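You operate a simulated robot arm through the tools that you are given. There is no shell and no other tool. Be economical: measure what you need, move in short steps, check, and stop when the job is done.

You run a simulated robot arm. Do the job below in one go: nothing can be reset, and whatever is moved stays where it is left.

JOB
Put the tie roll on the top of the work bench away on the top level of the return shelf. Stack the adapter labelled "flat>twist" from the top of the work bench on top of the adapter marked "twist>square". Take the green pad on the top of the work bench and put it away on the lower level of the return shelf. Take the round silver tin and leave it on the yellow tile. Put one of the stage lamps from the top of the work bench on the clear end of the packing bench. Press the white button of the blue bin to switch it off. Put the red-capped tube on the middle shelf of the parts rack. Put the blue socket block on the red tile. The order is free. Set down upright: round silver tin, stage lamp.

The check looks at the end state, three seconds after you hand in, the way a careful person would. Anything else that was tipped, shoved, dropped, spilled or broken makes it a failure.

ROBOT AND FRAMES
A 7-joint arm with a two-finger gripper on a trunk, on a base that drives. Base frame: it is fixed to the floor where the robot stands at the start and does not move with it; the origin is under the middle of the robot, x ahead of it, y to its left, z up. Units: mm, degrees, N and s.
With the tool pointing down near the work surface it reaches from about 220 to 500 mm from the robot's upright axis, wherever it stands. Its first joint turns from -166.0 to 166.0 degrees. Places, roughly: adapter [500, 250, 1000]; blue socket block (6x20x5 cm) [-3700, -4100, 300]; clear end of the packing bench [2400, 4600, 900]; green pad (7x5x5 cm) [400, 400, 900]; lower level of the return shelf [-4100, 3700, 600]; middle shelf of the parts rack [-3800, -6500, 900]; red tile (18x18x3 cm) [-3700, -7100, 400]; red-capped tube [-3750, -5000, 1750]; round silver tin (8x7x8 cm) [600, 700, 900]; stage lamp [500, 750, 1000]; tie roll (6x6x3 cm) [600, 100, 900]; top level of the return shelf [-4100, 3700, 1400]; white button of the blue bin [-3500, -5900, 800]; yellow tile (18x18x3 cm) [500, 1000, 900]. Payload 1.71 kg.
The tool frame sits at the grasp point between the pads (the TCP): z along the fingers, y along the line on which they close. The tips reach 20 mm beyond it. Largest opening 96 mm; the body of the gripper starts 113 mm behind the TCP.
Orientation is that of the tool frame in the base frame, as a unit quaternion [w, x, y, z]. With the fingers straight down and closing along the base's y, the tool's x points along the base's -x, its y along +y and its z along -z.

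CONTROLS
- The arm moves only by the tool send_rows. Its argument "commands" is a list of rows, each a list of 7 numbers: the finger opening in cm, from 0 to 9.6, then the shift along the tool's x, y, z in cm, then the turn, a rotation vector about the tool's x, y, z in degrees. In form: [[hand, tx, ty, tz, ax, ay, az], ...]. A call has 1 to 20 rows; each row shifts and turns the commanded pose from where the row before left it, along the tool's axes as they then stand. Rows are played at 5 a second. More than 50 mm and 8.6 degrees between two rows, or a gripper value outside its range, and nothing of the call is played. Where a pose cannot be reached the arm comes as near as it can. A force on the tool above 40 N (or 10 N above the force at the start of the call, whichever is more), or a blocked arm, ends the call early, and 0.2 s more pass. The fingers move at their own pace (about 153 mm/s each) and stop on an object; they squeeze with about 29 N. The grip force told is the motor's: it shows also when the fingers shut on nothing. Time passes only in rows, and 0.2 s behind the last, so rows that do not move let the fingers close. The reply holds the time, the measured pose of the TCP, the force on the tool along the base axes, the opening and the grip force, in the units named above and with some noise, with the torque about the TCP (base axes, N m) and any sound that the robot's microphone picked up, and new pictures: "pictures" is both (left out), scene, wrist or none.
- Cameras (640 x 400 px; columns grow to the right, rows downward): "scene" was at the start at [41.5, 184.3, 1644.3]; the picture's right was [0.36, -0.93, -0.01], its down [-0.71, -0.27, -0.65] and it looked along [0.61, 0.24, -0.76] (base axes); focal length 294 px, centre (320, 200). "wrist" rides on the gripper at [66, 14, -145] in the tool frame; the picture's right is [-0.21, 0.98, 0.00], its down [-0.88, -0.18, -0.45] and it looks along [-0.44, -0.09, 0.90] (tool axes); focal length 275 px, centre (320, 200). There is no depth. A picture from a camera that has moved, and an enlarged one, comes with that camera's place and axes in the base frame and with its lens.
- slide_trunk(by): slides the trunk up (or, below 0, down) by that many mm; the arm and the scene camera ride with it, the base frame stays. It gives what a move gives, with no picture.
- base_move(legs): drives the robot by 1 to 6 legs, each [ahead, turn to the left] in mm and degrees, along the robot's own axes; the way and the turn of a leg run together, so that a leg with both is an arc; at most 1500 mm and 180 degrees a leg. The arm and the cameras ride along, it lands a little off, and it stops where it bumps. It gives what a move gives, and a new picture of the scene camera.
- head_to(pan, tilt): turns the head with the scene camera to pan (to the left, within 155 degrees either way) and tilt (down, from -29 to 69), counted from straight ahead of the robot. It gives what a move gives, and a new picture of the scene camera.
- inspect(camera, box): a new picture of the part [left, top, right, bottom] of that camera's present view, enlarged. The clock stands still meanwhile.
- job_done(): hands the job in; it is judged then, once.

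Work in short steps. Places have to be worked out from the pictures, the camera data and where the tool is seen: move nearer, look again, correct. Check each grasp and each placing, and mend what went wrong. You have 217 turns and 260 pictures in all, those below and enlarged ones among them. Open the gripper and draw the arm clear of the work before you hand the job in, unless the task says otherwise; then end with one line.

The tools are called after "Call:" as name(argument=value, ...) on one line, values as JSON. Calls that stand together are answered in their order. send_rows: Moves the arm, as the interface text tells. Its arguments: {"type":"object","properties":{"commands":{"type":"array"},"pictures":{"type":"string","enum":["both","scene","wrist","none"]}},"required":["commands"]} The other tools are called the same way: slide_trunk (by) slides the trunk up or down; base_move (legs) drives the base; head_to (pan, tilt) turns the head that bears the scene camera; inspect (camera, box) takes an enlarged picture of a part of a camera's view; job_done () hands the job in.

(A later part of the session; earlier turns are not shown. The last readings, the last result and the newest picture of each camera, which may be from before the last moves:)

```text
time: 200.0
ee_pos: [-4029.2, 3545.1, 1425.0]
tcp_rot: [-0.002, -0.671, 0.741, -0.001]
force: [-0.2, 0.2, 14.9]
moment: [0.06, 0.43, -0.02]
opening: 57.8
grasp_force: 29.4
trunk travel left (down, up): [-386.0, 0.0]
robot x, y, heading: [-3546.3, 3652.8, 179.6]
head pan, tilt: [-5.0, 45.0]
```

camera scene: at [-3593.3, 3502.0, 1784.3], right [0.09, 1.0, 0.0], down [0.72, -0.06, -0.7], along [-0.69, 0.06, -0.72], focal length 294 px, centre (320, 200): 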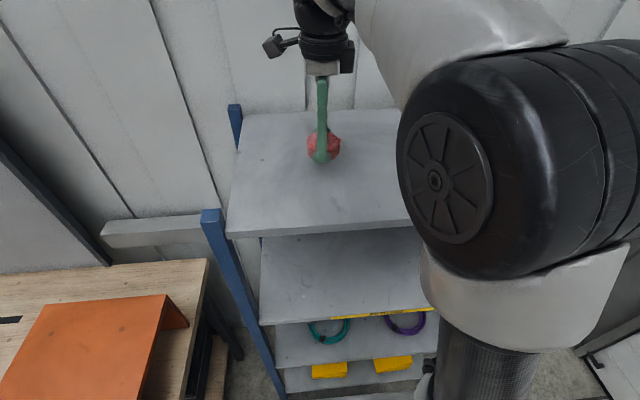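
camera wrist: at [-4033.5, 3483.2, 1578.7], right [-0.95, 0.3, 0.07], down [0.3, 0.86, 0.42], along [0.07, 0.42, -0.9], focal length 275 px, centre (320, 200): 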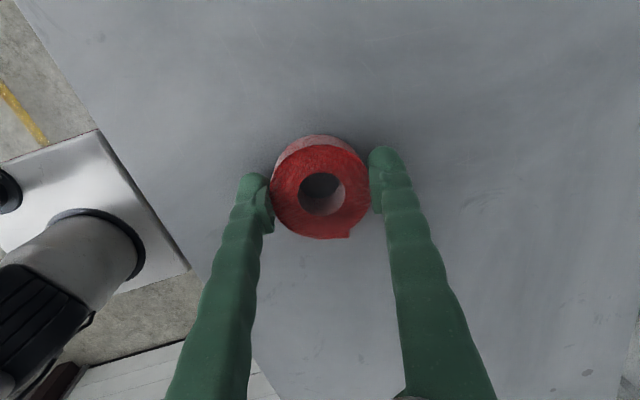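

Contact with 15 N and level. I'll release, rise, and check; then look over the shelf's levels.

Call:
send_rows(commands=[[0, 0, 0, -0.1, 0, 0, 0], [7, 0, 0, 0, 0, 0, 0], [9.6, 0, 0, 0, 0, 0, 0], [9.6, 0, 0, 0, 0, 0, 0], [9.6, 0, 0, -3, 0, 0, 0], [9.6, 0, 0, -4, 0, 0, 0], [9.6, 0, -4.2, 0, 0, 0, 0], [9.6, 0, -4.2, 0, 0, 0, 0], [9.6, 0, -4.2, 0, 0, 0, 0], [9.6, 0, -4.2, 0, 0, 0, 0], [9.6, 0, -4.2, 0, 0, 0, 0], [9.6, 0, 0, 0, 0, 0, 0]], pictures="scene")

Call:
base_move(legs=[[-500, 0]])

Call:
inspect(camera="scene", box=[220, 60, 500, 360])

```text
time: 202.6
ee_pos: [-3821.8, 3523.5, 1494.3]
tcp_rot: [0.001, -0.67, 0.742, -0.002]
force: [-0.4, 0.3, -0.3]
moment: [-0.01, -0.07, -0.02]
opening: 95.8
grasp_force: 0.2
trunk travel left (down, up): [-386.0, 0.0]
robot x, y, heading: [-3541.6, 3650.1, 179.7]
head pan, tilt: [-5.0, 45.0]
camera scene: at [-3595.8, 3501.7, 1784.2], right [0.09, 1.0, 0.0], down [0.72, -0.06, -0.69], along [-0.69, 0.06, -0.72], focal length 294 px, centre (320, 200)
```

scene: 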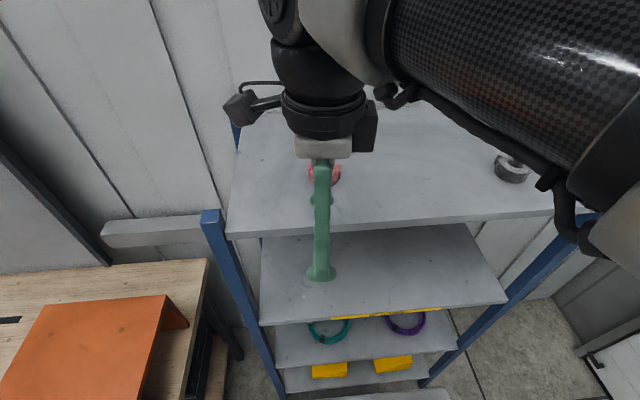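

```text
time: 205.7
ee_pos: [-3338.6, 3522.5, 1491.0]
tcp_rot: [0.005, -0.671, 0.742, -0.005]
force: [1.3, 0.6, -0.7]
moment: [0.01, 0.12, -0.01]
opening: 95.9
grasp_force: 0.1
trunk travel left (down, up): [-386.0, 0.0]
robot x, y, heading: [-3045.2, 3644.5, 180.1]
head pan, tilt: [-5.0, 45.0]
camera scene: at [-3069.2, 3499.8, 1784.8], right [0.09, 1.0, 0.0], down [0.7, -0.06, -0.71], along [-0.7, 0.06, -0.71], focal length 294 px, centre (320, 200)
```

scene: 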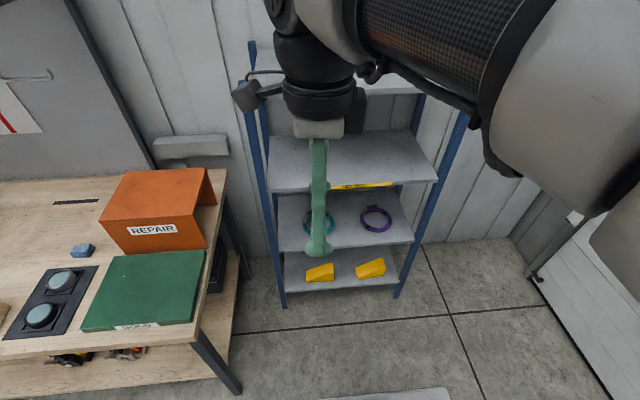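

```text
1.33 times, centred on (360, 210) of scene
camera zoom: at [-3069.2, 3499.8, 1784.8], right [0.09, 1.0, 0.0], down [0.7, -0.06, -0.71], along [-0.7, 0.06, -0.71], focal length 392 px, centre (267, 187)
```

zoom: 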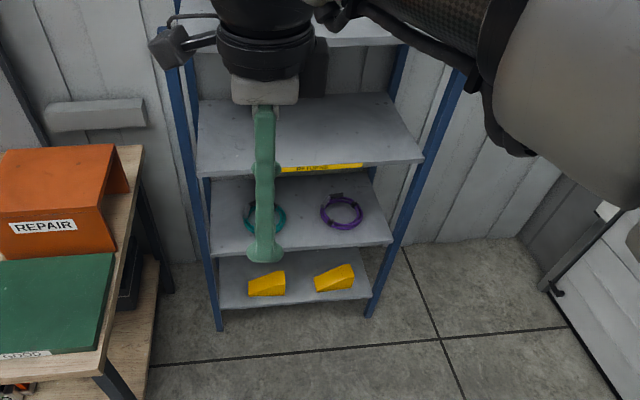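

The roll sits on the top level. The lower (ring) level is at z≈665. Now I'll drive back to the bench front around y≈750 for the tin, pad and lamp.

Call:
base_move(legs=[[0, 180], [1300, 0], [1300, 0], [0, -90], [1445, 0], [1445, 0]])

Call:
slide_trunk(by=-250)

Call:
base_move(legs=[[0, 90], [250, 0]])

Call:
head_to(pan=5, tilt=50)

```text
time: 247.2
ee_pos: [-294.2, 479.8, 1491.3]
tcp_rot: [-0.006, 0.999, -0.048, 0.0]
force: [0.4, -1.4, 0.0]
moment: [0.01, -0.01, 0.04]
opening: 96.0
grasp_force: 0.2
trunk travel left (down, up): [-386.0, 0.0]
robot x, y, heading: [-426.9, 773.4, -90.0]
head pan, tilt: [-5.0, 45.0]
camera scene: at [-271.6, 721.9, 1784.3], right [-1.0, 0.08, 0.0], down [0.06, 0.72, -0.7], along [-0.06, -0.69, -0.72], focal length 294 px, centre (320, 200)
```

scene: 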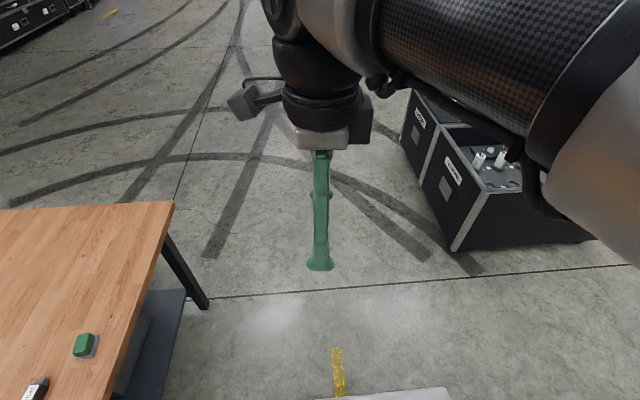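

```text
time: 249.8
ee_pos: [-295.1, 502.7, 1247.5]
tcp_rot: [0.001, 0.999, -0.048, 0.001]
force: [-1.0, -0.2, 0.5]
moment: [-0.02, -0.03, 0.02]
opening: 96.1
grasp_force: 0.1
trunk travel left (down, up): [-136.0, 250.0]
robot x, y, heading: [-420.1, 773.9, -89.9]
head pan, tilt: [-5.0, 45.0]
```

```text
time: 256.3
ee_pos: [92.7, 902.2, 1248.6]
tcp_rot: [0.003, 0.736, 0.677, 0.004]
force: [0.5, -0.8, 0.2]
moment: [-0.04, 0.07, 0.03]
opening: 95.8
grasp_force: 0.1
trunk travel left (down, up): [-136.0, 250.0]
robot x, y, heading: [-166.1, 776.7, 0.2]
head pan, tilt: [-5.0, 45.0]
camera scene: at [-146.9, 925.0, 1535.7], right [-0.08, -1.0, 0.0], down [-0.71, 0.05, -0.71], along [0.7, -0.05, -0.71], focal length 294 px, centre (320, 200)
```

scene: 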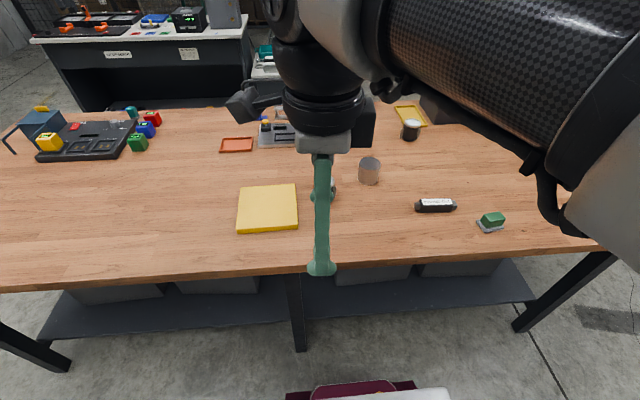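

```text
time: 257.0
ee_pos: [89.6, 902.8, 1249.7]
tcp_rot: [0.003, 0.736, 0.677, 0.005]
force: [-0.7, -0.8, 0.5]
moment: [0.01, -0.12, 0.0]
opening: 96.2
grasp_force: 0.1
trunk travel left (down, up): [-136.0, 250.0]
robot x, y, heading: [-168.4, 774.8, 0.7]
head pan, tilt: [5.0, 50.0]
camera scene: at [-131.4, 938.7, 1528.4], right [0.1, -1.0, 0.0], down [-0.77, -0.07, -0.63], along [0.63, 0.06, -0.77], focal length 294 px, centre (320, 200)
```

scene: 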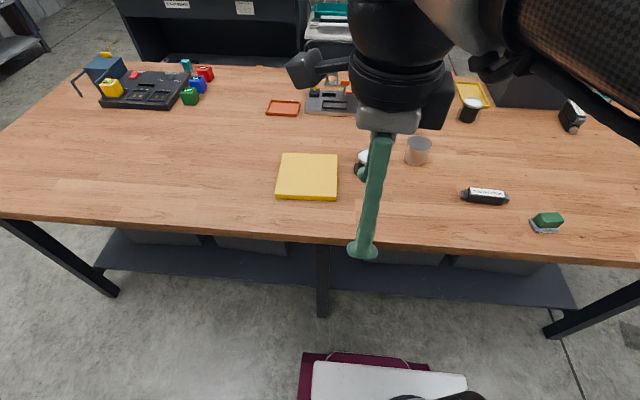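

Tin at about (612,690), tile centre about (498,1038), lamp about (545,860). I'll move up 150 mm, lower the trunk and get the wrist camera over the tin.

Call:
base_move(legs=[[145, 0]])

Call:
slide_trunk(by=-106)

```text
time: 258.4
ee_pos: [235.7, 903.7, 1248.7]
tcp_rot: [0.003, 0.736, 0.677, 0.006]
force: [-0.4, 0.5, 1.0]
moment: [0.02, -0.08, -0.02]
opening: 95.9
grasp_force: 0.1
trunk travel left (down, up): [-136.0, 250.0]
robot x, y, heading: [-23.9, 776.9, 0.7]
head pan, tilt: [5.0, 50.0]
camera scene: at [16.0, 940.2, 1528.4], right [0.1, -1.0, 0.0], down [-0.77, -0.07, -0.63], along [0.63, 0.06, -0.78], focal length 294 px, centre (320, 200)
```

scene: 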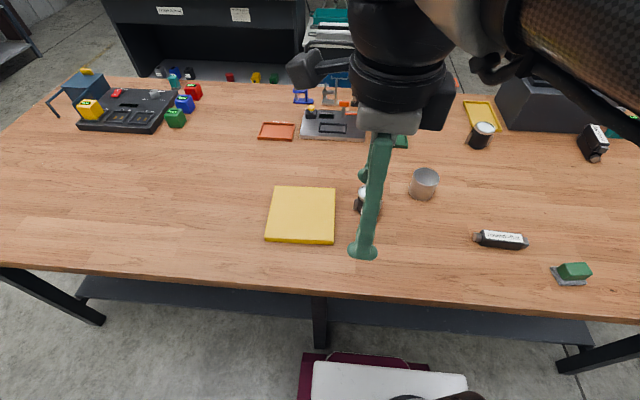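

```text
time: 259.8
ee_pos: [219.4, 903.9, 1144.3]
tcp_rot: [0.008, 0.736, 0.677, 0.01]
force: [-0.7, -0.5, 0.3]
moment: [0.0, -0.01, 0.01]
opening: 95.9
grasp_force: 0.0
trunk travel left (down, up): [-30.0, 356.0]
robot x, y, heading: [-20.6, 779.0, 0.7]
head pan, tilt: [5.0, 50.0]
```

Moving above the tin with the closing line along x.

Call:
send_rows(commands=[[9.6, -1.72, 3.97, 0.5, 0, 0, 0], [9.6, -1.72, 3.97, 0.5, 0, 0, 0], [9.6, -1.72, 3.97, 0.5, 0, 0, 0], [9.6, -1.72, 3.97, 0.5, 0, 0, 0], [9.6, -1.72, 3.97, 0.5, 0, 0, 0], [9.6, -1.72, 3.97, 0.5, 0, 0, 0], [9.6, -1.72, 3.97, 0.5, 0, 0, 0], [9.6, -1.72, 3.97, 0.5, 0, 0, 0], [9.6, -1.72, 3.97, 0.5, 0, 0, 0], [9.6, -1.72, 3.97, 0.5, 0, 0, 0], [9.6, 0, 0, 0, 0, 0, 0]], pictures="both")

```text
time: 262.2
ee_pos: [603.9, 698.8, 1108.0]
tcp_rot: [0.007, 0.736, 0.677, 0.01]
force: [0.1, -0.1, -0.1]
moment: [0.04, 0.03, 0.0]
opening: 96.2
grasp_force: 0.0
trunk travel left (down, up): [-30.0, 356.0]
robot x, y, heading: [-20.3, 780.6, 0.5]
head pan, tilt: [5.0, 50.0]
camera scene: at [17.7, 939.9, 1421.4], right [0.1, -1.0, 0.0], down [-0.77, -0.07, -0.63], along [0.63, 0.06, -0.78], focal length 294 px, centre (320, 200)
camera wrist: at [620.4, 762.8, 1252.0], right [0.96, -0.29, 0.02], down [-0.27, -0.86, 0.44], along [-0.11, -0.42, -0.9], focal length 275 px, centre (320, 200)
```

scene: 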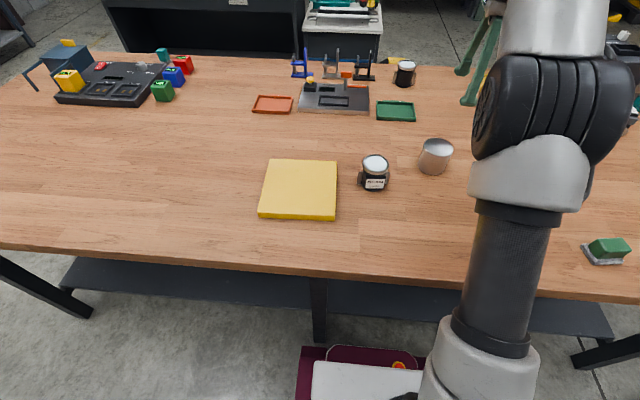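
wrist: 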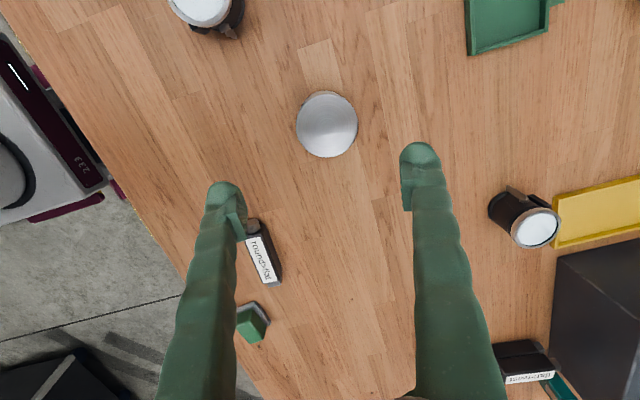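

Tin axis is at about (616,703) with a ~70–80 mm diameter. Shift, descend to z≈908, and close.

Call:
send_rows(commands=[[9.6, 0.5, 1.24, 0, 0, 0, 0], [9.6, 0, 0, 4, 0, 0, 0], [9.6, 0, 0, 4, 0, 0, 0], [9.6, 0, 0, 4, 0, 0, 0], [9.6, 0, 0, 0, 0, 0, 0]], pictures="wrist")

```text
time: 263.4
ee_pos: [620.1, 703.6, 985.6]
tcp_rot: [0.008, 0.736, 0.677, 0.011]
force: [0.5, 0.4, -0.4]
moment: [0.0, -0.03, 0.01]
opening: 96.2
grasp_force: 0.0
trunk travel left (down, up): [-30.0, 356.0]
robot x, y, heading: [-23.6, 777.2, 0.6]
head pan, tilt: [5.0, 50.0]
camera wrist: at [634.9, 768.1, 1130.1], right [0.96, -0.29, 0.02], down [-0.27, -0.86, 0.44], along [-0.1, -0.42, -0.9], focal length 275 px, centre (320, 200)
```

wrist: 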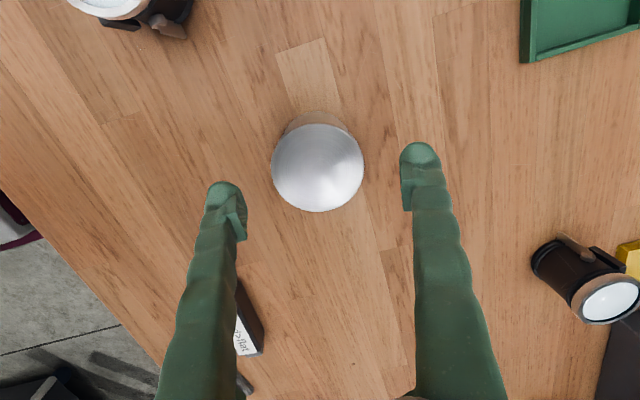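

Centred exactly. Descending and gripping.

Call:
send_rows(commands=[[9.6, 0, 0, 4, 0, 0, 0], [9.6, 0, 0, 3.7, 0, 0, 0], [9.6, 0, 0, 0, 0, 0, 0], [0, 0, 0, 0, 0, 0, 0], [0, 0, 0, 0, 0, 0, 0], [0, 0, 0, 0, 0, 0, 0]], pictures="none")

Call:
send_rows(commands=[[0, 0, 0, -1, 0, 0, 0], [0, 0, 0, -4, 0, 0, 0], [0, 0, 0, -4, 0, 0, 0], [0, 0, 0, -3, 0, 0, 0], [0, 0, 0, 0, 0, 0, 0]], pictures="wrist")

```text
time: 264.8
ee_pos: [619.0, 702.6, 908.2]
tcp_rot: [0.007, 0.736, 0.677, 0.01]
force: [-0.4, -0.6, 1.0]
moment: [-0.05, -0.1, 0.0]
opening: 79.6
grasp_force: 29.2
trunk travel left (down, up): [-30.0, 356.0]
robot x, y, heading: [-22.4, 777.4, 0.5]
head pan, tilt: [5.0, 50.0]
```

```text
time: 266.0
ee_pos: [618.5, 703.4, 1029.5]
tcp_rot: [0.007, 0.736, 0.677, 0.01]
force: [-0.3, -0.2, -2.0]
moment: [0.02, -0.01, -0.01]
opening: 79.5
grasp_force: 29.1
trunk travel left (down, up): [-30.0, 356.0]
robot x, y, heading: [-23.3, 774.1, 0.6]
head pan, tilt: [5.0, 50.0]
camera wrist: at [633.5, 767.8, 1174.1], right [0.96, -0.29, 0.02], down [-0.27, -0.86, 0.44], along [-0.11, -0.42, -0.9], focal length 275 px, centre (320, 200)
```

wrist: 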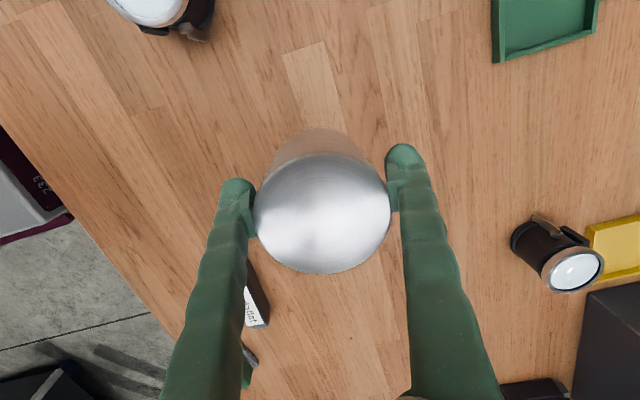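

Tin held (79.5 mm, TCP 48 mm above its base). I'll raise it and carry it over the tile.

Call:
send_rows(commands=[[0, 0, 0, -4, 0, 0, 0], [0, 0, 0, -4, 0, 0, 0], [0, 4.06, -2.02, 0, 0, 0, 0], [0, 4.06, -2.02, 0, 0, 0, 0], [0, 4.06, -2.02, 0, 0, 0, 0], [0, 4.06, -2.02, 0, 0, 0, 0], [0, 4.06, -2.02, 0, 0, 0, 0], [0, 4.06, -2.02, 0, 0, 0, 0], [0, 4.06, -2.02, 0, 0, 0, 0], [0, 4.06, -2.02, 0, 0, 0, 0], [0, 0, 0, 0, 0, 0, 0]], pictures="both")

```text
time: 268.4
ee_pos: [481.1, 1040.4, 1106.1]
tcp_rot: [0.008, 0.736, 0.677, 0.01]
force: [0.0, 0.0, -2.4]
moment: [-0.02, -0.02, 0.0]
opening: 79.4
grasp_force: 28.4
trunk travel left (down, up): [-30.0, 356.0]
robot x, y, heading: [-20.0, 778.7, 0.6]
head pan, tilt: [5.0, 50.0]
camera scene: at [17.5, 940.8, 1421.3], right [0.1, -1.0, 0.0], down [-0.77, -0.08, -0.63], along [0.63, 0.06, -0.78], focal length 294 px, centre (320, 200)
camera wrist: at [496.1, 1105.2, 1250.6], right [0.96, -0.29, 0.02], down [-0.27, -0.86, 0.44], along [-0.11, -0.42, -0.9], focal length 275 px, centre (320, 200)
```

scene: 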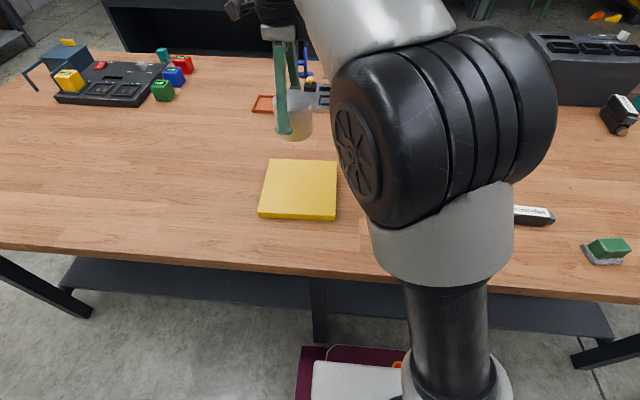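
wrist: 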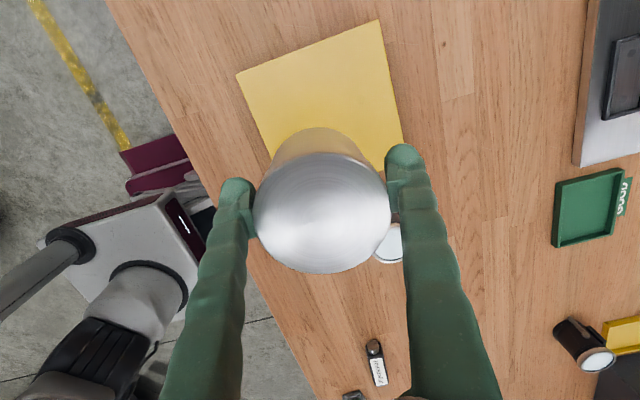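

Tile centre works out to about (495,1037). Shifting and lowering to just above it.

Call:
send_rows(commands=[[0, -0.2, 1.42, 0, 0, 0, 0], [0, 0, 0, 4, 0, 0, 0], [0, 0, 0, 4, 0, 0, 0], [0, 0, 0, 4, 0, 0, 0], [0, 0, 0, 3, 0, 0, 0], [0, 0, 0, 0, 0, 0, 0]], pictures="both")

```text
time: 269.8
ee_pos: [498.4, 1038.8, 954.8]
tcp_rot: [0.007, 0.735, 0.677, 0.011]
force: [-0.3, 0.2, -1.8]
moment: [0.03, -0.01, -0.03]
opening: 79.3
grasp_force: 28.5
trunk travel left (down, up): [-30.0, 356.0]
robot x, y, heading: [-19.9, 775.9, 0.8]
head pan, tilt: [5.0, 50.0]
camera scene: at [17.7, 940.4, 1421.3], right [0.1, -1.0, 0.0], down [-0.77, -0.08, -0.63], along [0.63, 0.06, -0.78], focal length 294 px, centre (320, 200)
camera wrist: at [515.0, 1101.9, 1099.8], right [0.96, -0.29, 0.02], down [-0.27, -0.86, 0.44], along [-0.1, -0.42, -0.9], focal length 275 px, centre (320, 200)
```

scene: 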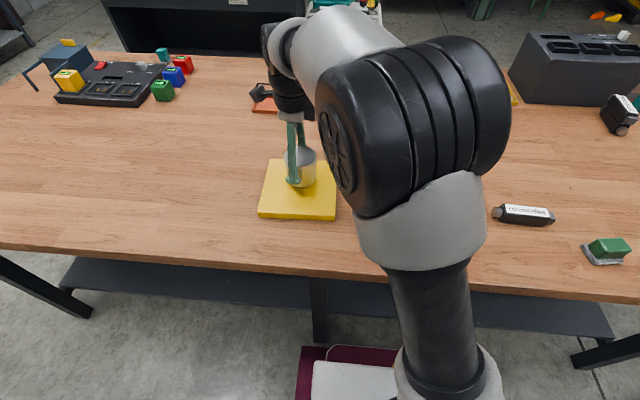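
wrist: 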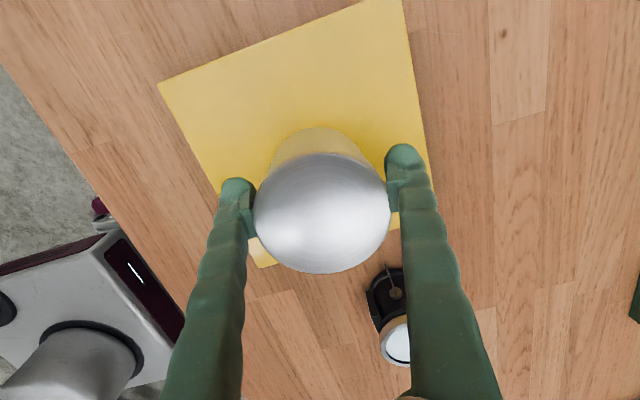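

Well inside the tile. Easing down to contact.

Call:
send_rows(commands=[[0, 0, 0, 0.5, 0, 0, 0], [0, 0, 0, 0.4, 0, 0, 0], [0, 0, 0, 0.3, 0, 0, 0], [0, 0, 0, 0, 0, 0, 0]], pictures="none")

Call:
send_rows(commands=[[0, 0, 0, 0.3, 0, 0, 0], [0, 0, 0, 0, 0, 0, 0]], pictures="none")

Call:
send_rows(commands=[[0, 0, 0, 0.2, 0, 0, 0], [0, 0, 0, 0, 0, 0, 0]], pictures="none")

```text
time: 270.8
ee_pos: [497.7, 1038.8, 943.6]
tcp_rot: [0.007, 0.736, 0.677, 0.01]
force: [0.6, -0.1, -2.5]
moment: [0.02, 0.03, 0.04]
opening: 79.4
grasp_force: 28.8
trunk travel left (down, up): [-30.0, 356.0]
robot x, y, heading: [-24.3, 778.3, 0.8]
head pan, tilt: [5.0, 50.0]
```

```text
time: 271.4
ee_pos: [498.9, 1038.4, 938.7]
tcp_rot: [0.007, 0.735, 0.678, 0.01]
force: [2.1, -0.3, -2.1]
moment: [0.01, 0.03, 0.0]
opening: 79.2
grasp_force: 29.2
trunk travel left (down, up): [-30.0, 356.0]
robot x, y, heading: [-24.9, 777.3, 0.6]
head pan, tilt: [5.0, 50.0]
```

```text
time: 272.0
ee_pos: [497.7, 1037.7, 938.6]
tcp_rot: [0.008, 0.736, 0.677, 0.01]
force: [-0.8, -0.6, -1.6]
moment: [-0.01, -0.01, -0.03]
opening: 79.0
grasp_force: 29.4
trunk travel left (down, up): [-30.0, 356.0]
robot x, y, heading: [-22.1, 777.9, 0.6]
head pan, tilt: [5.0, 50.0]
```

No contact yet; two more small steps.

Call:
send_rows(commands=[[0, 0, 0, 0.2, 0, 0, 0], [0, 0, 0, 0, 0, 0, 0]], pictures="none")

Call:
send_rows(commands=[[0, 0, 0, 0.2, 0, 0, 0], [0, 0, 0, 0, 0, 0, 0]], pictures="none")

```text
time: 272.6
ee_pos: [499.2, 1038.4, 936.7]
tcp_rot: [0.007, 0.736, 0.677, 0.01]
force: [0.9, 0.0, -1.6]
moment: [-0.01, -0.02, 0.04]
opening: 79.1
grasp_force: 28.6
trunk travel left (down, up): [-30.0, 356.0]
robot x, y, heading: [-21.7, 775.3, 0.6]
head pan, tilt: [5.0, 50.0]
```

```text
time: 273.2
ee_pos: [499.2, 1037.4, 935.0]
tcp_rot: [0.008, 0.735, 0.678, 0.01]
force: [0.1, 0.3, -1.3]
moment: [0.02, 0.03, 0.02]
opening: 79.0
grasp_force: 28.9
trunk travel left (down, up): [-30.0, 356.0]
robot x, y, heading: [-22.5, 774.6, 0.7]
head pan, tilt: [5.0, 50.0]
```

Call:
send_rows(commands=[[0, 0, 0, 0.2, 0, 0, 0], [0, 0, 0, 0, 0, 0, 0]], pictures="none")

Call:
send_rows(commands=[[0, 0, 0, 0.2, 0, 0, 0], [0, 0, 0, 0, 0, 0, 0]], pictures="none")

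Call:
inspect(camera="scene", box=[240, 120, 360, 230])

```text
time: 273.8
ee_pos: [498.0, 1038.1, 933.7]
tcp_rot: [0.008, 0.735, 0.677, 0.01]
force: [0.3, -0.9, 2.1]
moment: [-0.05, -0.13, 0.0]
opening: 79.3
grasp_force: 28.8
trunk travel left (down, up): [-30.0, 356.0]
robot x, y, heading: [-20.5, 779.1, 0.6]
head pan, tilt: [5.0, 50.0]
```

```text
time: 274.4
ee_pos: [498.3, 1037.2, 932.5]
tcp_rot: [0.009, 0.736, 0.677, 0.013]
force: [-1.1, 0.6, 20.9]
moment: [-0.32, -0.68, 0.02]
opening: 79.1
grasp_force: 28.9
trunk travel left (down, up): [-30.0, 356.0]
robot x, y, heading: [-19.0, 778.1, 0.6]
head pan, tilt: [5.0, 50.0]
```

```text
3.64 times, centred on (300, 175) of scene
camera zoom: at [15.8, 939.7, 1421.6], right [0.1, -1.0, 0.0], down [-0.77, -0.07, -0.63], along [0.63, 0.06, -0.78], focal length 1069 px, centre (393, 291)
```

zoom: 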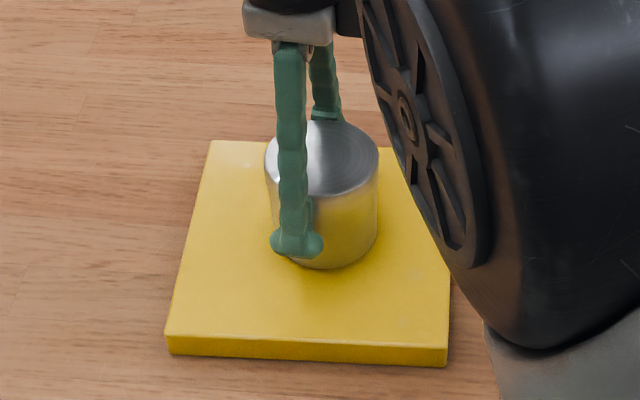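

Contact at 933, in the middle of the tile. I'll release, rise, and check.

Call:
send_rows(commands=[[0, 0, 0, -0.2, 0, 0, 0], [9.0, 0, 0, 0, 0, 0, 0], [9.6, 0, 0, 0, 0, 0, 0], [9.6, 0, 0, 0, 0, 0, 0], [9.6, 0, 0, -3, 0, 0, 0], [9.6, 0, 0, -4, 0, 0, 0], [9.6, 0, 0, -4, 0, 0, 0], [9.6, 0, 0, -4, 0, 0, 0], [9.6, 0, 0, -4, 0, 0, 0], [9.6, -4, 0, 0, 0, 0, 0], [9.6, -4, 0, 0, 0, 0, 0], [9.6, -4, 0, 0, 0, 0, 0], [9.6, 0, 0, 0, 0, 0, 0]], pictures="both")

Call:
inspect(camera="wrist", box=[240, 60, 440, 240])

```text
time: 277.2
ee_pos: [484.3, 917.6, 1122.6]
tcp_rot: [0.006, 0.735, 0.678, 0.01]
force: [0.6, 0.7, -0.1]
moment: [0.02, -0.03, -0.01]
opening: 95.9
grasp_force: 0.0
trunk travel left (down, up): [-30.0, 356.0]
robot x, y, heading: [-23.0, 778.7, 0.6]
head pan, tilt: [5.0, 50.0]
camera scene: at [17.4, 939.8, 1421.4], right [0.1, -1.0, 0.0], down [-0.77, -0.07, -0.63], along [0.63, 0.06, -0.78], focal length 294 px, centre (320, 200)
camera wrist: at [500.5, 981.6, 1267.9], right [0.96, -0.29, 0.02], down [-0.27, -0.86, 0.44], along [-0.1, -0.42, -0.9], focal length 275 px, centre (320, 200)
```

scene: 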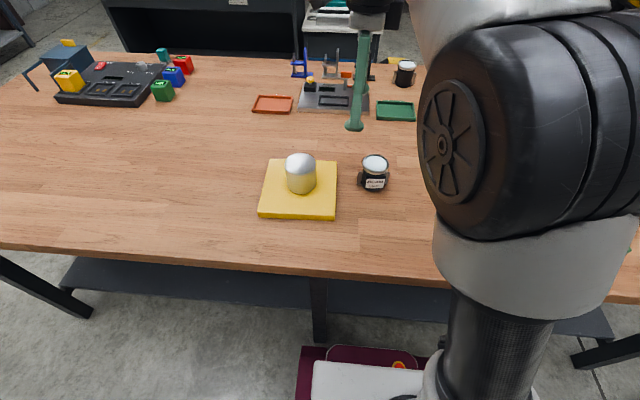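
wrist: 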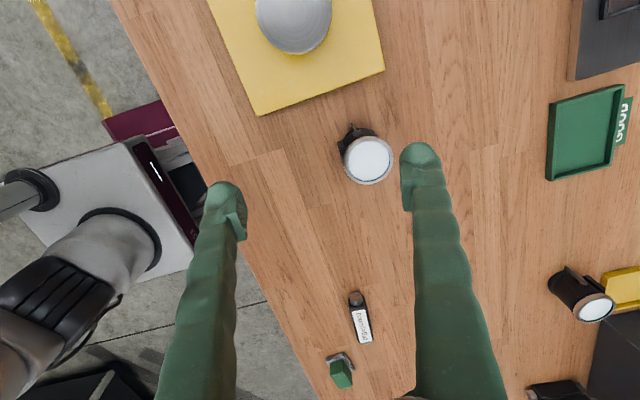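

```text
2.22 times, centred on (340, 150) of wrist
camera zoom: at [500.5, 981.6, 1267.9], right [0.96, -0.29, 0.02], down [-0.27, -0.86, 0.44], along [-0.1, -0.42, -0.9], focal length 612 px, centre (276, 311)
```

zoom: 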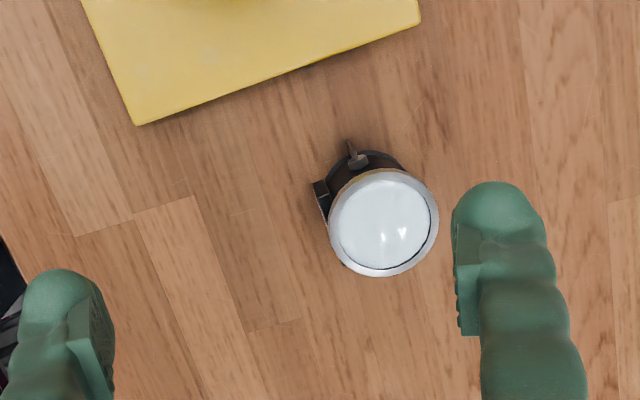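

Tin stands well on the tile. Next the lamp at about (541,858); I'll zoom in to find clean gripping sides.

Call:
inspect(camera="scene", box=[340, 130, 410, 210])

Call:
inspect(camera="wrist", box=[520, 230, 640, 350])

```text
5.00 times, centred on (375, 170) of scene
camera zoom: at [17.4, 939.8, 1421.4], right [0.1, -1.0, 0.0], down [-0.77, -0.07, -0.63], along [0.63, 0.06, -0.78], focal length 1470 px, centre (45, 350)
```

zoom: 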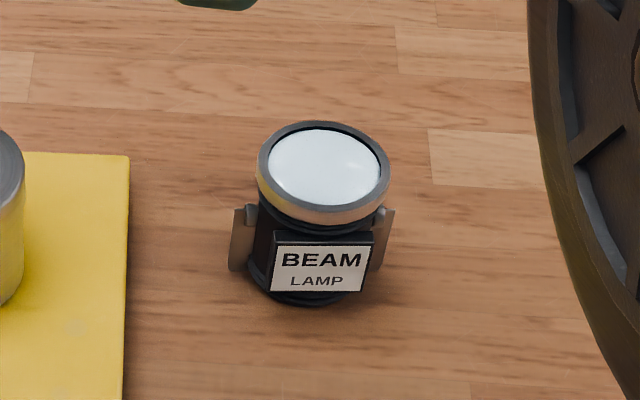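

```text
3.33 times, centred on (580, 290) of wrist
camera zoom: at [500.5, 981.6, 1267.9], right [0.96, -0.29, 0.02], down [-0.27, -0.86, 0.44], along [-0.1, -0.42, -0.9], focal length 918 px, centre (-547, -100)
```

zoom: 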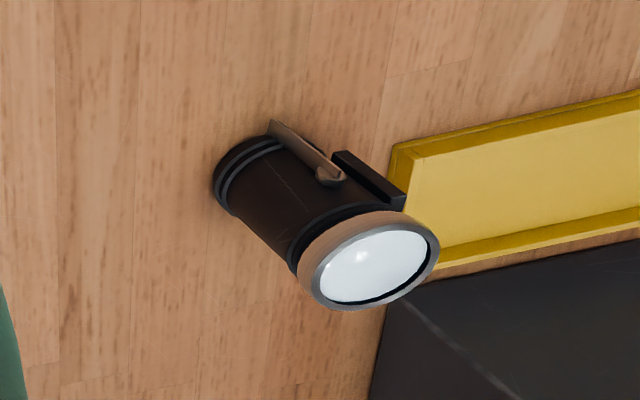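

The yoke fins are on ±y and the label plate on -x, both below the clean bezel. I'll grip at a diagonal (62°) on the bezel; first rotate and centre above the lamp.

Call:
send_rows(commands=[[9.6, -3, 2.9, 0, 0, 0, 0], [9.6, -3, 2.9, 0, 0, 0, 0], [9.6, 0, 0, 0, 0, 0, -8.4], [9.6, 0, 0, 0, 0, 0, -8.4], [9.6, 0, 0, 0, 0, 0, -8.4], [9.6, 0, 0, 0, 0, 0, -8.4], [9.6, 0, 0, 0, 0, 0, -8.4], [9.6, 0, 0, 0, 0, 0, -8.4], [9.6, 0, 0, 0, 0, 0, -8.4], [9.6, 0, 0, 0, 0, 0, -8.4], [9.6, 0, 0, 4, 0, 0, 0], [9.6, 0, 0, 4, 0, 0, 0], [9.6, 0, 0, 0, 0, 0, 0]], pictures="wrist")

```text
time: 280.0
ee_pos: [539.1, 853.5, 1043.5]
tcp_rot: [0.011, 0.238, 0.971, 0.005]
force: [0.0, -0.3, 0.1]
moment: [0.0, 0.04, -0.02]
opening: 95.9
grasp_force: 0.1
trunk travel left (down, up): [-30.0, 356.0]
robot x, y, heading: [-22.5, 780.8, 0.6]
head pan, tilt: [5.0, 50.0]
camera wrist: at [484.1, 896.0, 1186.7], right [0.63, 0.77, 0.02], down [0.68, -0.57, 0.46], along [0.37, -0.28, -0.89], focal length 275 px, centre (320, 200)
```

wrist: 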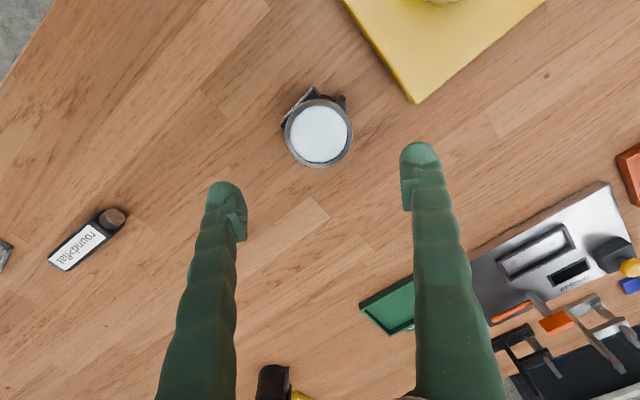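

Lamp axis is at about (536,857), top at z≈928. Centre and descend to 955 to check alignment.

Call:
send_rows(commands=[[9.6, 0.43, 0.22, 0, 0, 0, 0], [9.6, 0, 0, 4.4, 0, 0, 0], [9.6, 0, 0, 4.4, 0, 0, 0], [9.6, 0, 0, 0, 0, 0, 0]], pictures="wrist")

Call:
inspect(camera="scene", box=[330, 110, 430, 210])

```text
time: 281.0
ee_pos: [536.1, 857.9, 953.1]
tcp_rot: [0.011, 0.239, 0.971, 0.004]
force: [0.1, 0.6, 0.3]
moment: [0.02, 0.02, 0.0]
opening: 96.2
grasp_force: 0.3
trunk travel left (down, up): [-30.0, 356.0]
robot x, y, heading: [-24.5, 778.2, 0.7]
head pan, tilt: [5.0, 50.0]
camera wrist: at [482.0, 900.6, 1097.6], right [0.63, 0.77, 0.02], down [0.68, -0.57, 0.46], along [0.37, -0.28, -0.89], focal length 275 px, centre (320, 200)
```

wrist: 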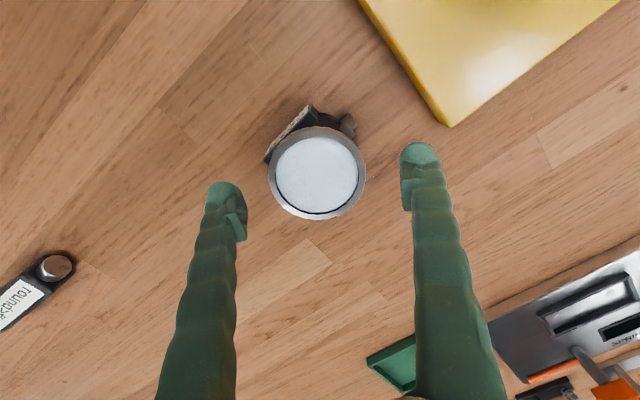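

```text
4.00 times, centred on (380, 160) of scene
camera zoom: at [17.6, 940.3, 1421.4], right [0.1, -1.0, 0.0], down [-0.77, -0.08, -0.63], along [0.63, 0.06, -0.78], focal length 1176 px, centre (80, 360)
```

zoom: 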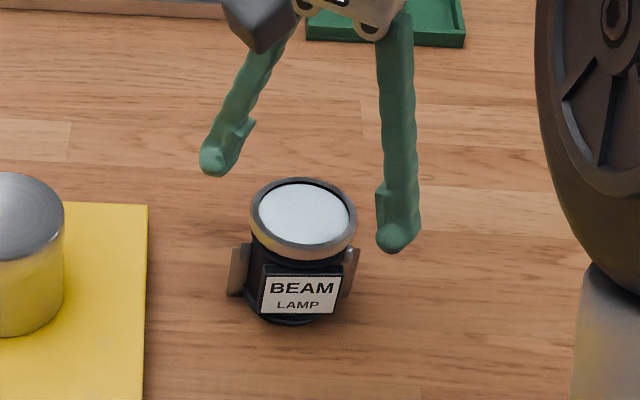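

Centred. Descending 25 mm to put the pads on the bezel, then closing.

Call:
send_rows(commands=[[9.6, 0, 0, 1.5, 0, 0, 0], [9.6, 0, 0, 1.2, 0, 0, 0], [9.6, 0, 0, 0, 0, 0, 0]], pictures="none")

Call:
inspect(camera="scene", box=[330, 110, 430, 210])

```text
time: 281.8
ee_pos: [539.3, 858.4, 927.6]
tcp_rot: [0.012, 0.239, 0.971, 0.004]
force: [-0.3, -0.4, 0.1]
moment: [0.05, 0.01, 0.01]
opening: 95.8
grasp_force: 0.0
trunk travel left (down, up): [-30.0, 356.0]
robot x, y, heading: [-20.3, 777.2, 0.5]
head pan, tilt: [5.0, 50.0]
```

```text
4.00 times, centred on (380, 160) of scene
camera zoom: at [17.5, 940.2, 1421.4], right [0.1, -1.0, 0.0], down [-0.77, -0.07, -0.63], along [0.63, 0.06, -0.78], focal length 1176 px, centre (80, 360)
```

zoom: 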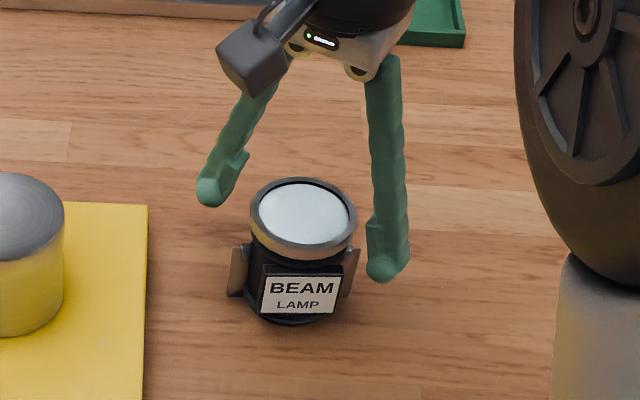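

The pad's middle is level with the bezel; I'll raise 4 mm to keep tips off the fins and close.

Call:
send_rows(commands=[[9.6, 0, 0, -0.4, 0, 0, 0], [7.5, 0, 0, 0, 0, 0, 0], [6.5, 0, 0, 0, 0, 0, 0], [4, 0, 0, 0, 0, 0, 0], [0, 0, 0, 0, 0, 0, 0], [0, 0, 0, 0, 0, 0, 0]], pictures="wrist")

Call:
inspect(camera="scene", box=[330, 110, 430, 210])

```text
time: 283.2
ee_pos: [540.2, 857.2, 931.5]
tcp_rot: [0.012, 0.238, 0.971, 0.004]
force: [0.8, -0.5, 1.8]
moment: [0.08, -0.11, -0.01]
opening: 58.3
grasp_force: 29.0
trunk travel left (down, up): [-30.0, 356.0]
robot x, y, heading: [-21.2, 774.3, 0.5]
head pan, tilt: [5.0, 50.0]
camera wrist: at [484.0, 900.4, 1075.7], right [0.64, 0.77, 0.02], down [0.68, -0.57, 0.46], along [0.37, -0.28, -0.89], focal length 275 px, centre (320, 200)
```

wrist: 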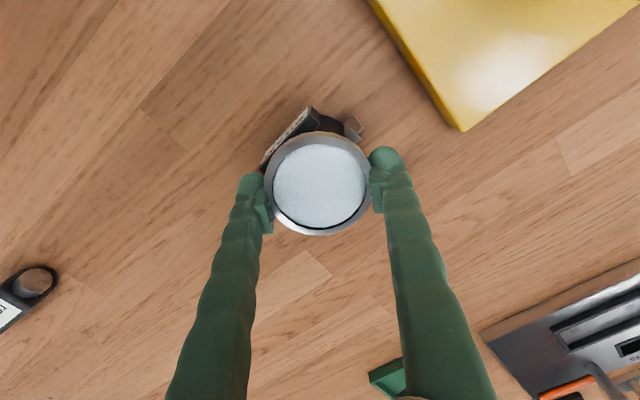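

```text
4.00 times, centred on (380, 160) of scene
camera zoom: at [17.4, 940.2, 1421.4], right [0.1, -1.0, 0.0], down [-0.77, -0.07, -0.63], along [0.63, 0.06, -0.78], focal length 1176 px, centre (80, 360)
```

zoom: 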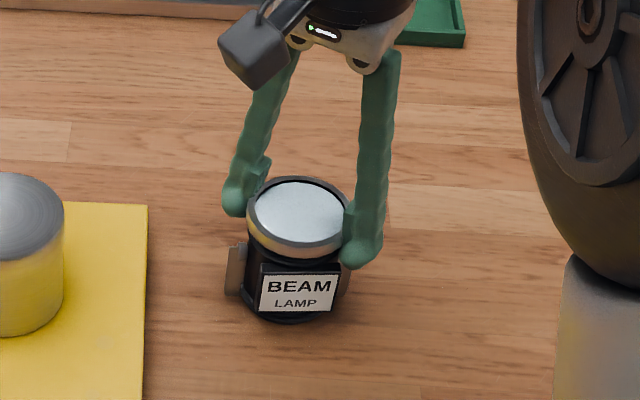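

Bezel grip is firm (58 mm). Lifting and pulling in, then driving round the bench's far end towards the packing bench.

Call:
send_rows(commands=[[0, 0, 0, -1, 0, 0, 0], [0, 0, 0, -3, 0, 0, 0], [0, 0, 0, -4, 0, 0, 0], [0, 0, 0, -4, 0, 0, 0], [0, 0, 0, -4, 0, 0, 0], [0, 0, 0, -4, 0, 0, 0], [0, 2.6, -3.05, 0, 0, 0, 0], [0, 2.6, -3.05, 0, 0, 0, 0], [0, 2.6, -3.05, 0, 0, 0, 0], [0, 2.6, -3.05, 0, 0, 0, 0], [0, 0, 0, 0, 0, 0, 0]], pictures="wrist")

Call:
base_move(legs=[[-420, 0], [0, 89.5], [1400, 0], [1200, 0], [0, -90], [1450, 0]])

Call:
head_to(pan=50, tilt=20)

```text
time: 285.6
ee_pos: [384.8, 797.5, 1128.5]
tcp_rot: [0.013, 0.239, 0.971, 0.004]
force: [-0.7, 0.1, -2.8]
moment: [0.01, -0.04, -0.02]
opening: 58.8
grasp_force: 28.6
trunk travel left (down, up): [-30.0, 356.0]
robot x, y, heading: [-23.3, 775.0, 0.5]
head pan, tilt: [5.0, 50.0]
camera wrist: at [330.0, 840.5, 1272.0], right [0.63, 0.77, 0.02], down [0.68, -0.57, 0.46], along [0.37, -0.28, -0.89], focal length 275 px, centre (320, 200)
```

wrist: 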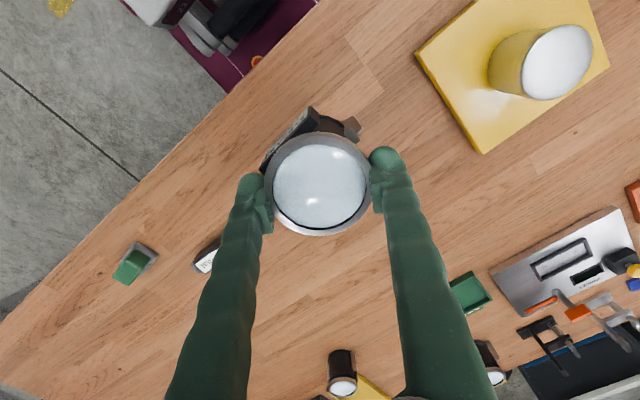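

```text
time: 317.9
ee_pos: [1425.4, 3379.7, 1129.6]
tcp_rot: [0.012, 0.246, 0.969, 0.004]
force: [0.4, 0.0, -3.2]
moment: [0.03, -0.01, -0.02]
opening: 58.5
grasp_force: 29.0
trunk travel left (down, up): [-30.0, 356.0]
robot x, y, heading: [1017.5, 3364.7, -0.5]
head pan, tilt: [5.0, 50.0]
camera scene: at [1060.3, 3527.3, 1421.3], right [0.08, -1.0, 0.0], down [-0.77, -0.06, -0.63], along [0.63, 0.05, -0.78], focal length 294 px, centre (320, 200)
```

scene: 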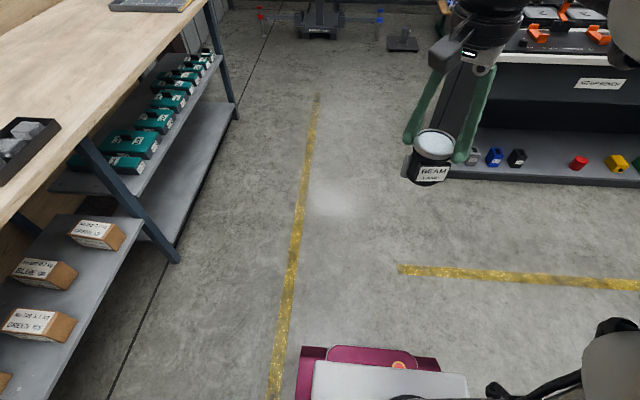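

```text
time: 319.0
ee_pos: [1407.4, 3378.3, 1135.0]
tcp_rot: [0.019, 0.247, 0.969, 0.006]
force: [-0.6, 0.4, -2.7]
moment: [-0.01, -0.03, -0.01]
opening: 58.2
grasp_force: 29.2
trunk travel left (down, up): [-30.0, 356.0]
robot x, y, heading: [1017.5, 3365.3, -0.4]
head pan, tilt: [50.0, 20.0]
camera scene: at [1044.1, 3591.9, 1467.2], right [0.76, -0.65, -0.01], down [-0.24, -0.26, -0.94], along [0.6, 0.72, -0.35], focal length 294 px, centre (320, 200)
```

scene: 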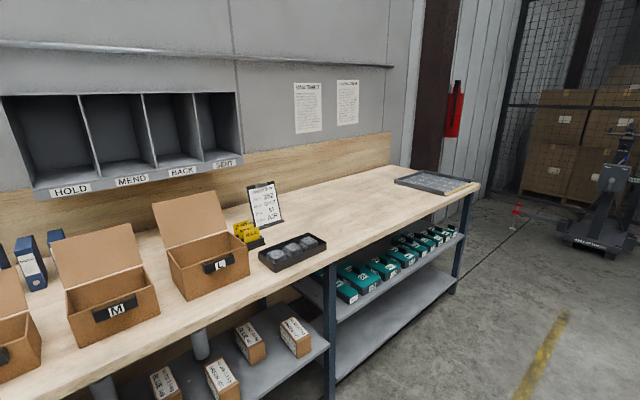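

The clear stretch is x≈1700–2600 with the front edge at y≈4300. I'll park at about (2230,3765) facing the bench and look.

Call:
base_move(legs=[[1200, 0], [0, 90.5], [400, 0]])

Call:
head_to(pan=0, tilt=50)

```text
time: 332.3
ee_pos: [2201.5, 4136.6, 1134.3]
tcp_rot: [0.009, -0.511, 0.86, 0.018]
force: [0.5, 0.0, -2.9]
moment: [-0.02, 0.02, -0.02]
opening: 58.3
grasp_force: 29.1
trunk travel left (down, up): [-30.0, 356.0]
robot x, y, heading: [2217.1, 3742.4, 89.4]
head pan, tilt: [50.0, 20.0]
camera scene: at [1987.6, 3775.2, 1467.2], right [0.65, 0.76, -0.01], down [0.26, -0.24, -0.94], along [-0.71, 0.61, -0.35], focal length 294 px, centre (320, 200)
```

scene: 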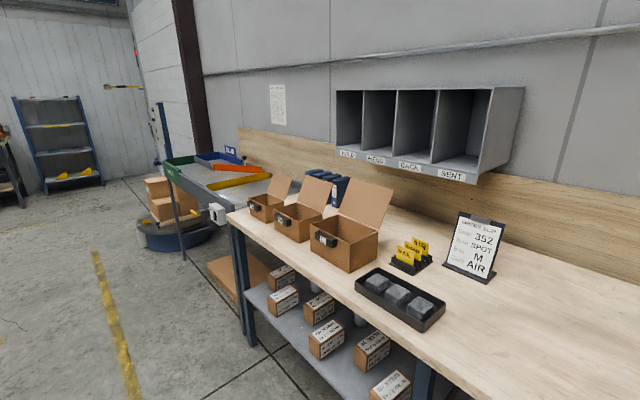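

```text
time: 333.5
ee_pos: [2199.5, 4120.2, 1141.4]
tcp_rot: [0.014, -0.511, 0.859, 0.025]
force: [-0.2, -1.5, -1.5]
moment: [0.06, 0.01, 0.02]
opening: 58.4
grasp_force: 29.5
trunk travel left (down, up): [-30.0, 356.0]
robot x, y, heading: [2212.2, 3748.7, 89.2]
head pan, tilt: [0.0, 50.0]
camera scene: at [2058.9, 3789.8, 1421.4], right [1.0, -0.01, 0.0], down [-0.01, -0.78, -0.63], along [0.01, 0.63, -0.78], focal length 294 px, centre (320, 200)
```

scene: 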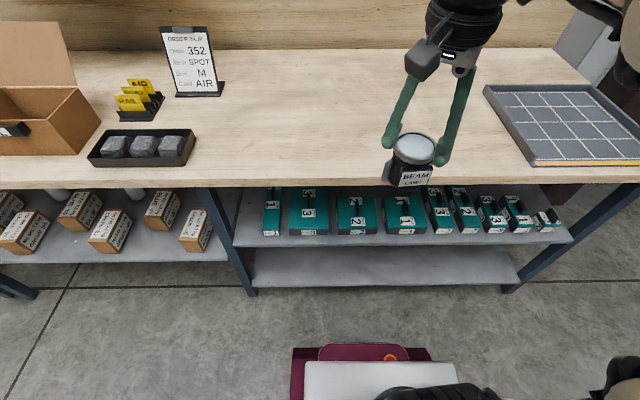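

Clear area between the order-slip stand and the grid mat. I'll move in 190 mm, extend to about (2195,4470) and level the tool.

Call:
base_move(legs=[[190, 0]])

Call:
send_rows(commands=[[0, -3.5, 1.9, 0, 0, 0, 0], [0, -3.5, 1.9, 0, 0, 0, 0], [0, -3.5, 1.9, 0, 0, 0, 0], [0, -3.5, 1.9, 0, 0, 0, 0], [0, 0, 0, 0, 1.6, 2.9, 0], [0, 0, 0, 4, 0, 0, 0], [0, 0, 0, 4, 0, 0, 0], [0, 0, 0, 0, 0, 0, 0]], pictures="both")

```text
time: 335.1
ee_pos: [2202.5, 4306.0, 1142.0]
tcp_rot: [0.015, -0.511, 0.859, 0.026]
force: [0.1, -0.3, -1.5]
moment: [0.01, -0.01, 0.01]
opening: 58.2
grasp_force: 29.2
trunk travel left (down, up): [-30.0, 356.0]
robot x, y, heading: [2212.7, 3939.5, 89.6]
head pan, tilt: [0.0, 50.0]
camera scene: at [2060.5, 3968.2, 1421.7], right [1.0, -0.01, 0.0], down [-0.01, -0.77, -0.64], along [0.01, 0.64, -0.77], focal length 294 px, centre (320, 200)
```

scene: 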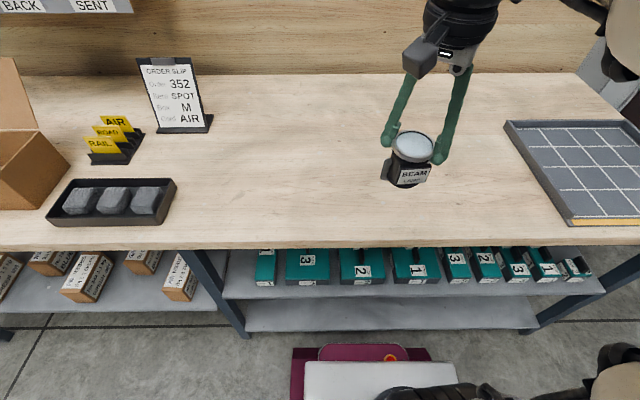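

```text
time: 336.9
ee_pos: [2201.5, 4460.7, 1073.7]
tcp_rot: [0.001, -0.511, 0.859, 0.004]
force: [0.0, -0.2, -1.8]
moment: [0.0, -0.04, 0.02]
opening: 58.5
grasp_force: 29.0
trunk travel left (down, up): [-30.0, 356.0]
robot x, y, heading: [2215.8, 3936.7, 89.3]
head pan, tilt: [0.0, 50.0]
camera scene: at [2060.7, 3982.0, 1421.4], right [1.0, -0.01, 0.0], down [-0.01, -0.78, -0.63], along [0.01, 0.63, -0.78], focal length 294 px, centre (320, 200)
camera wrist: at [2158.8, 4409.1, 1218.8], right [-0.76, 0.65, 0.01], down [0.58, 0.68, 0.45], along [0.29, 0.35, -0.89], focal length 275 px, centre (320, 200)
```

scene: 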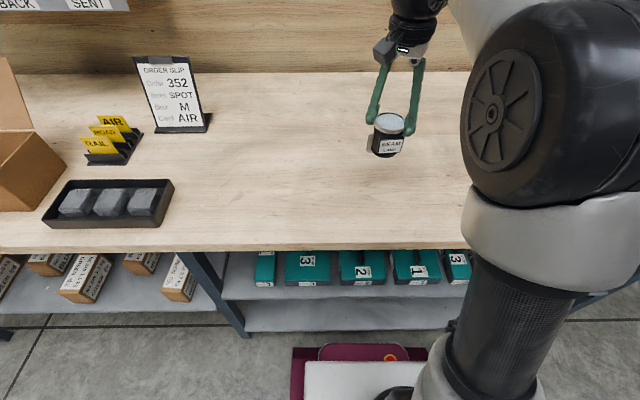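
wrist: 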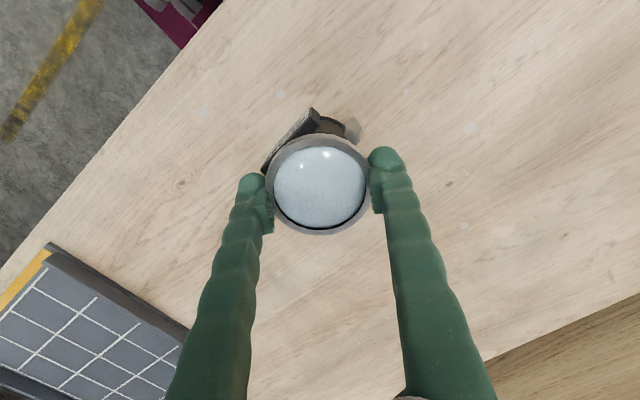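

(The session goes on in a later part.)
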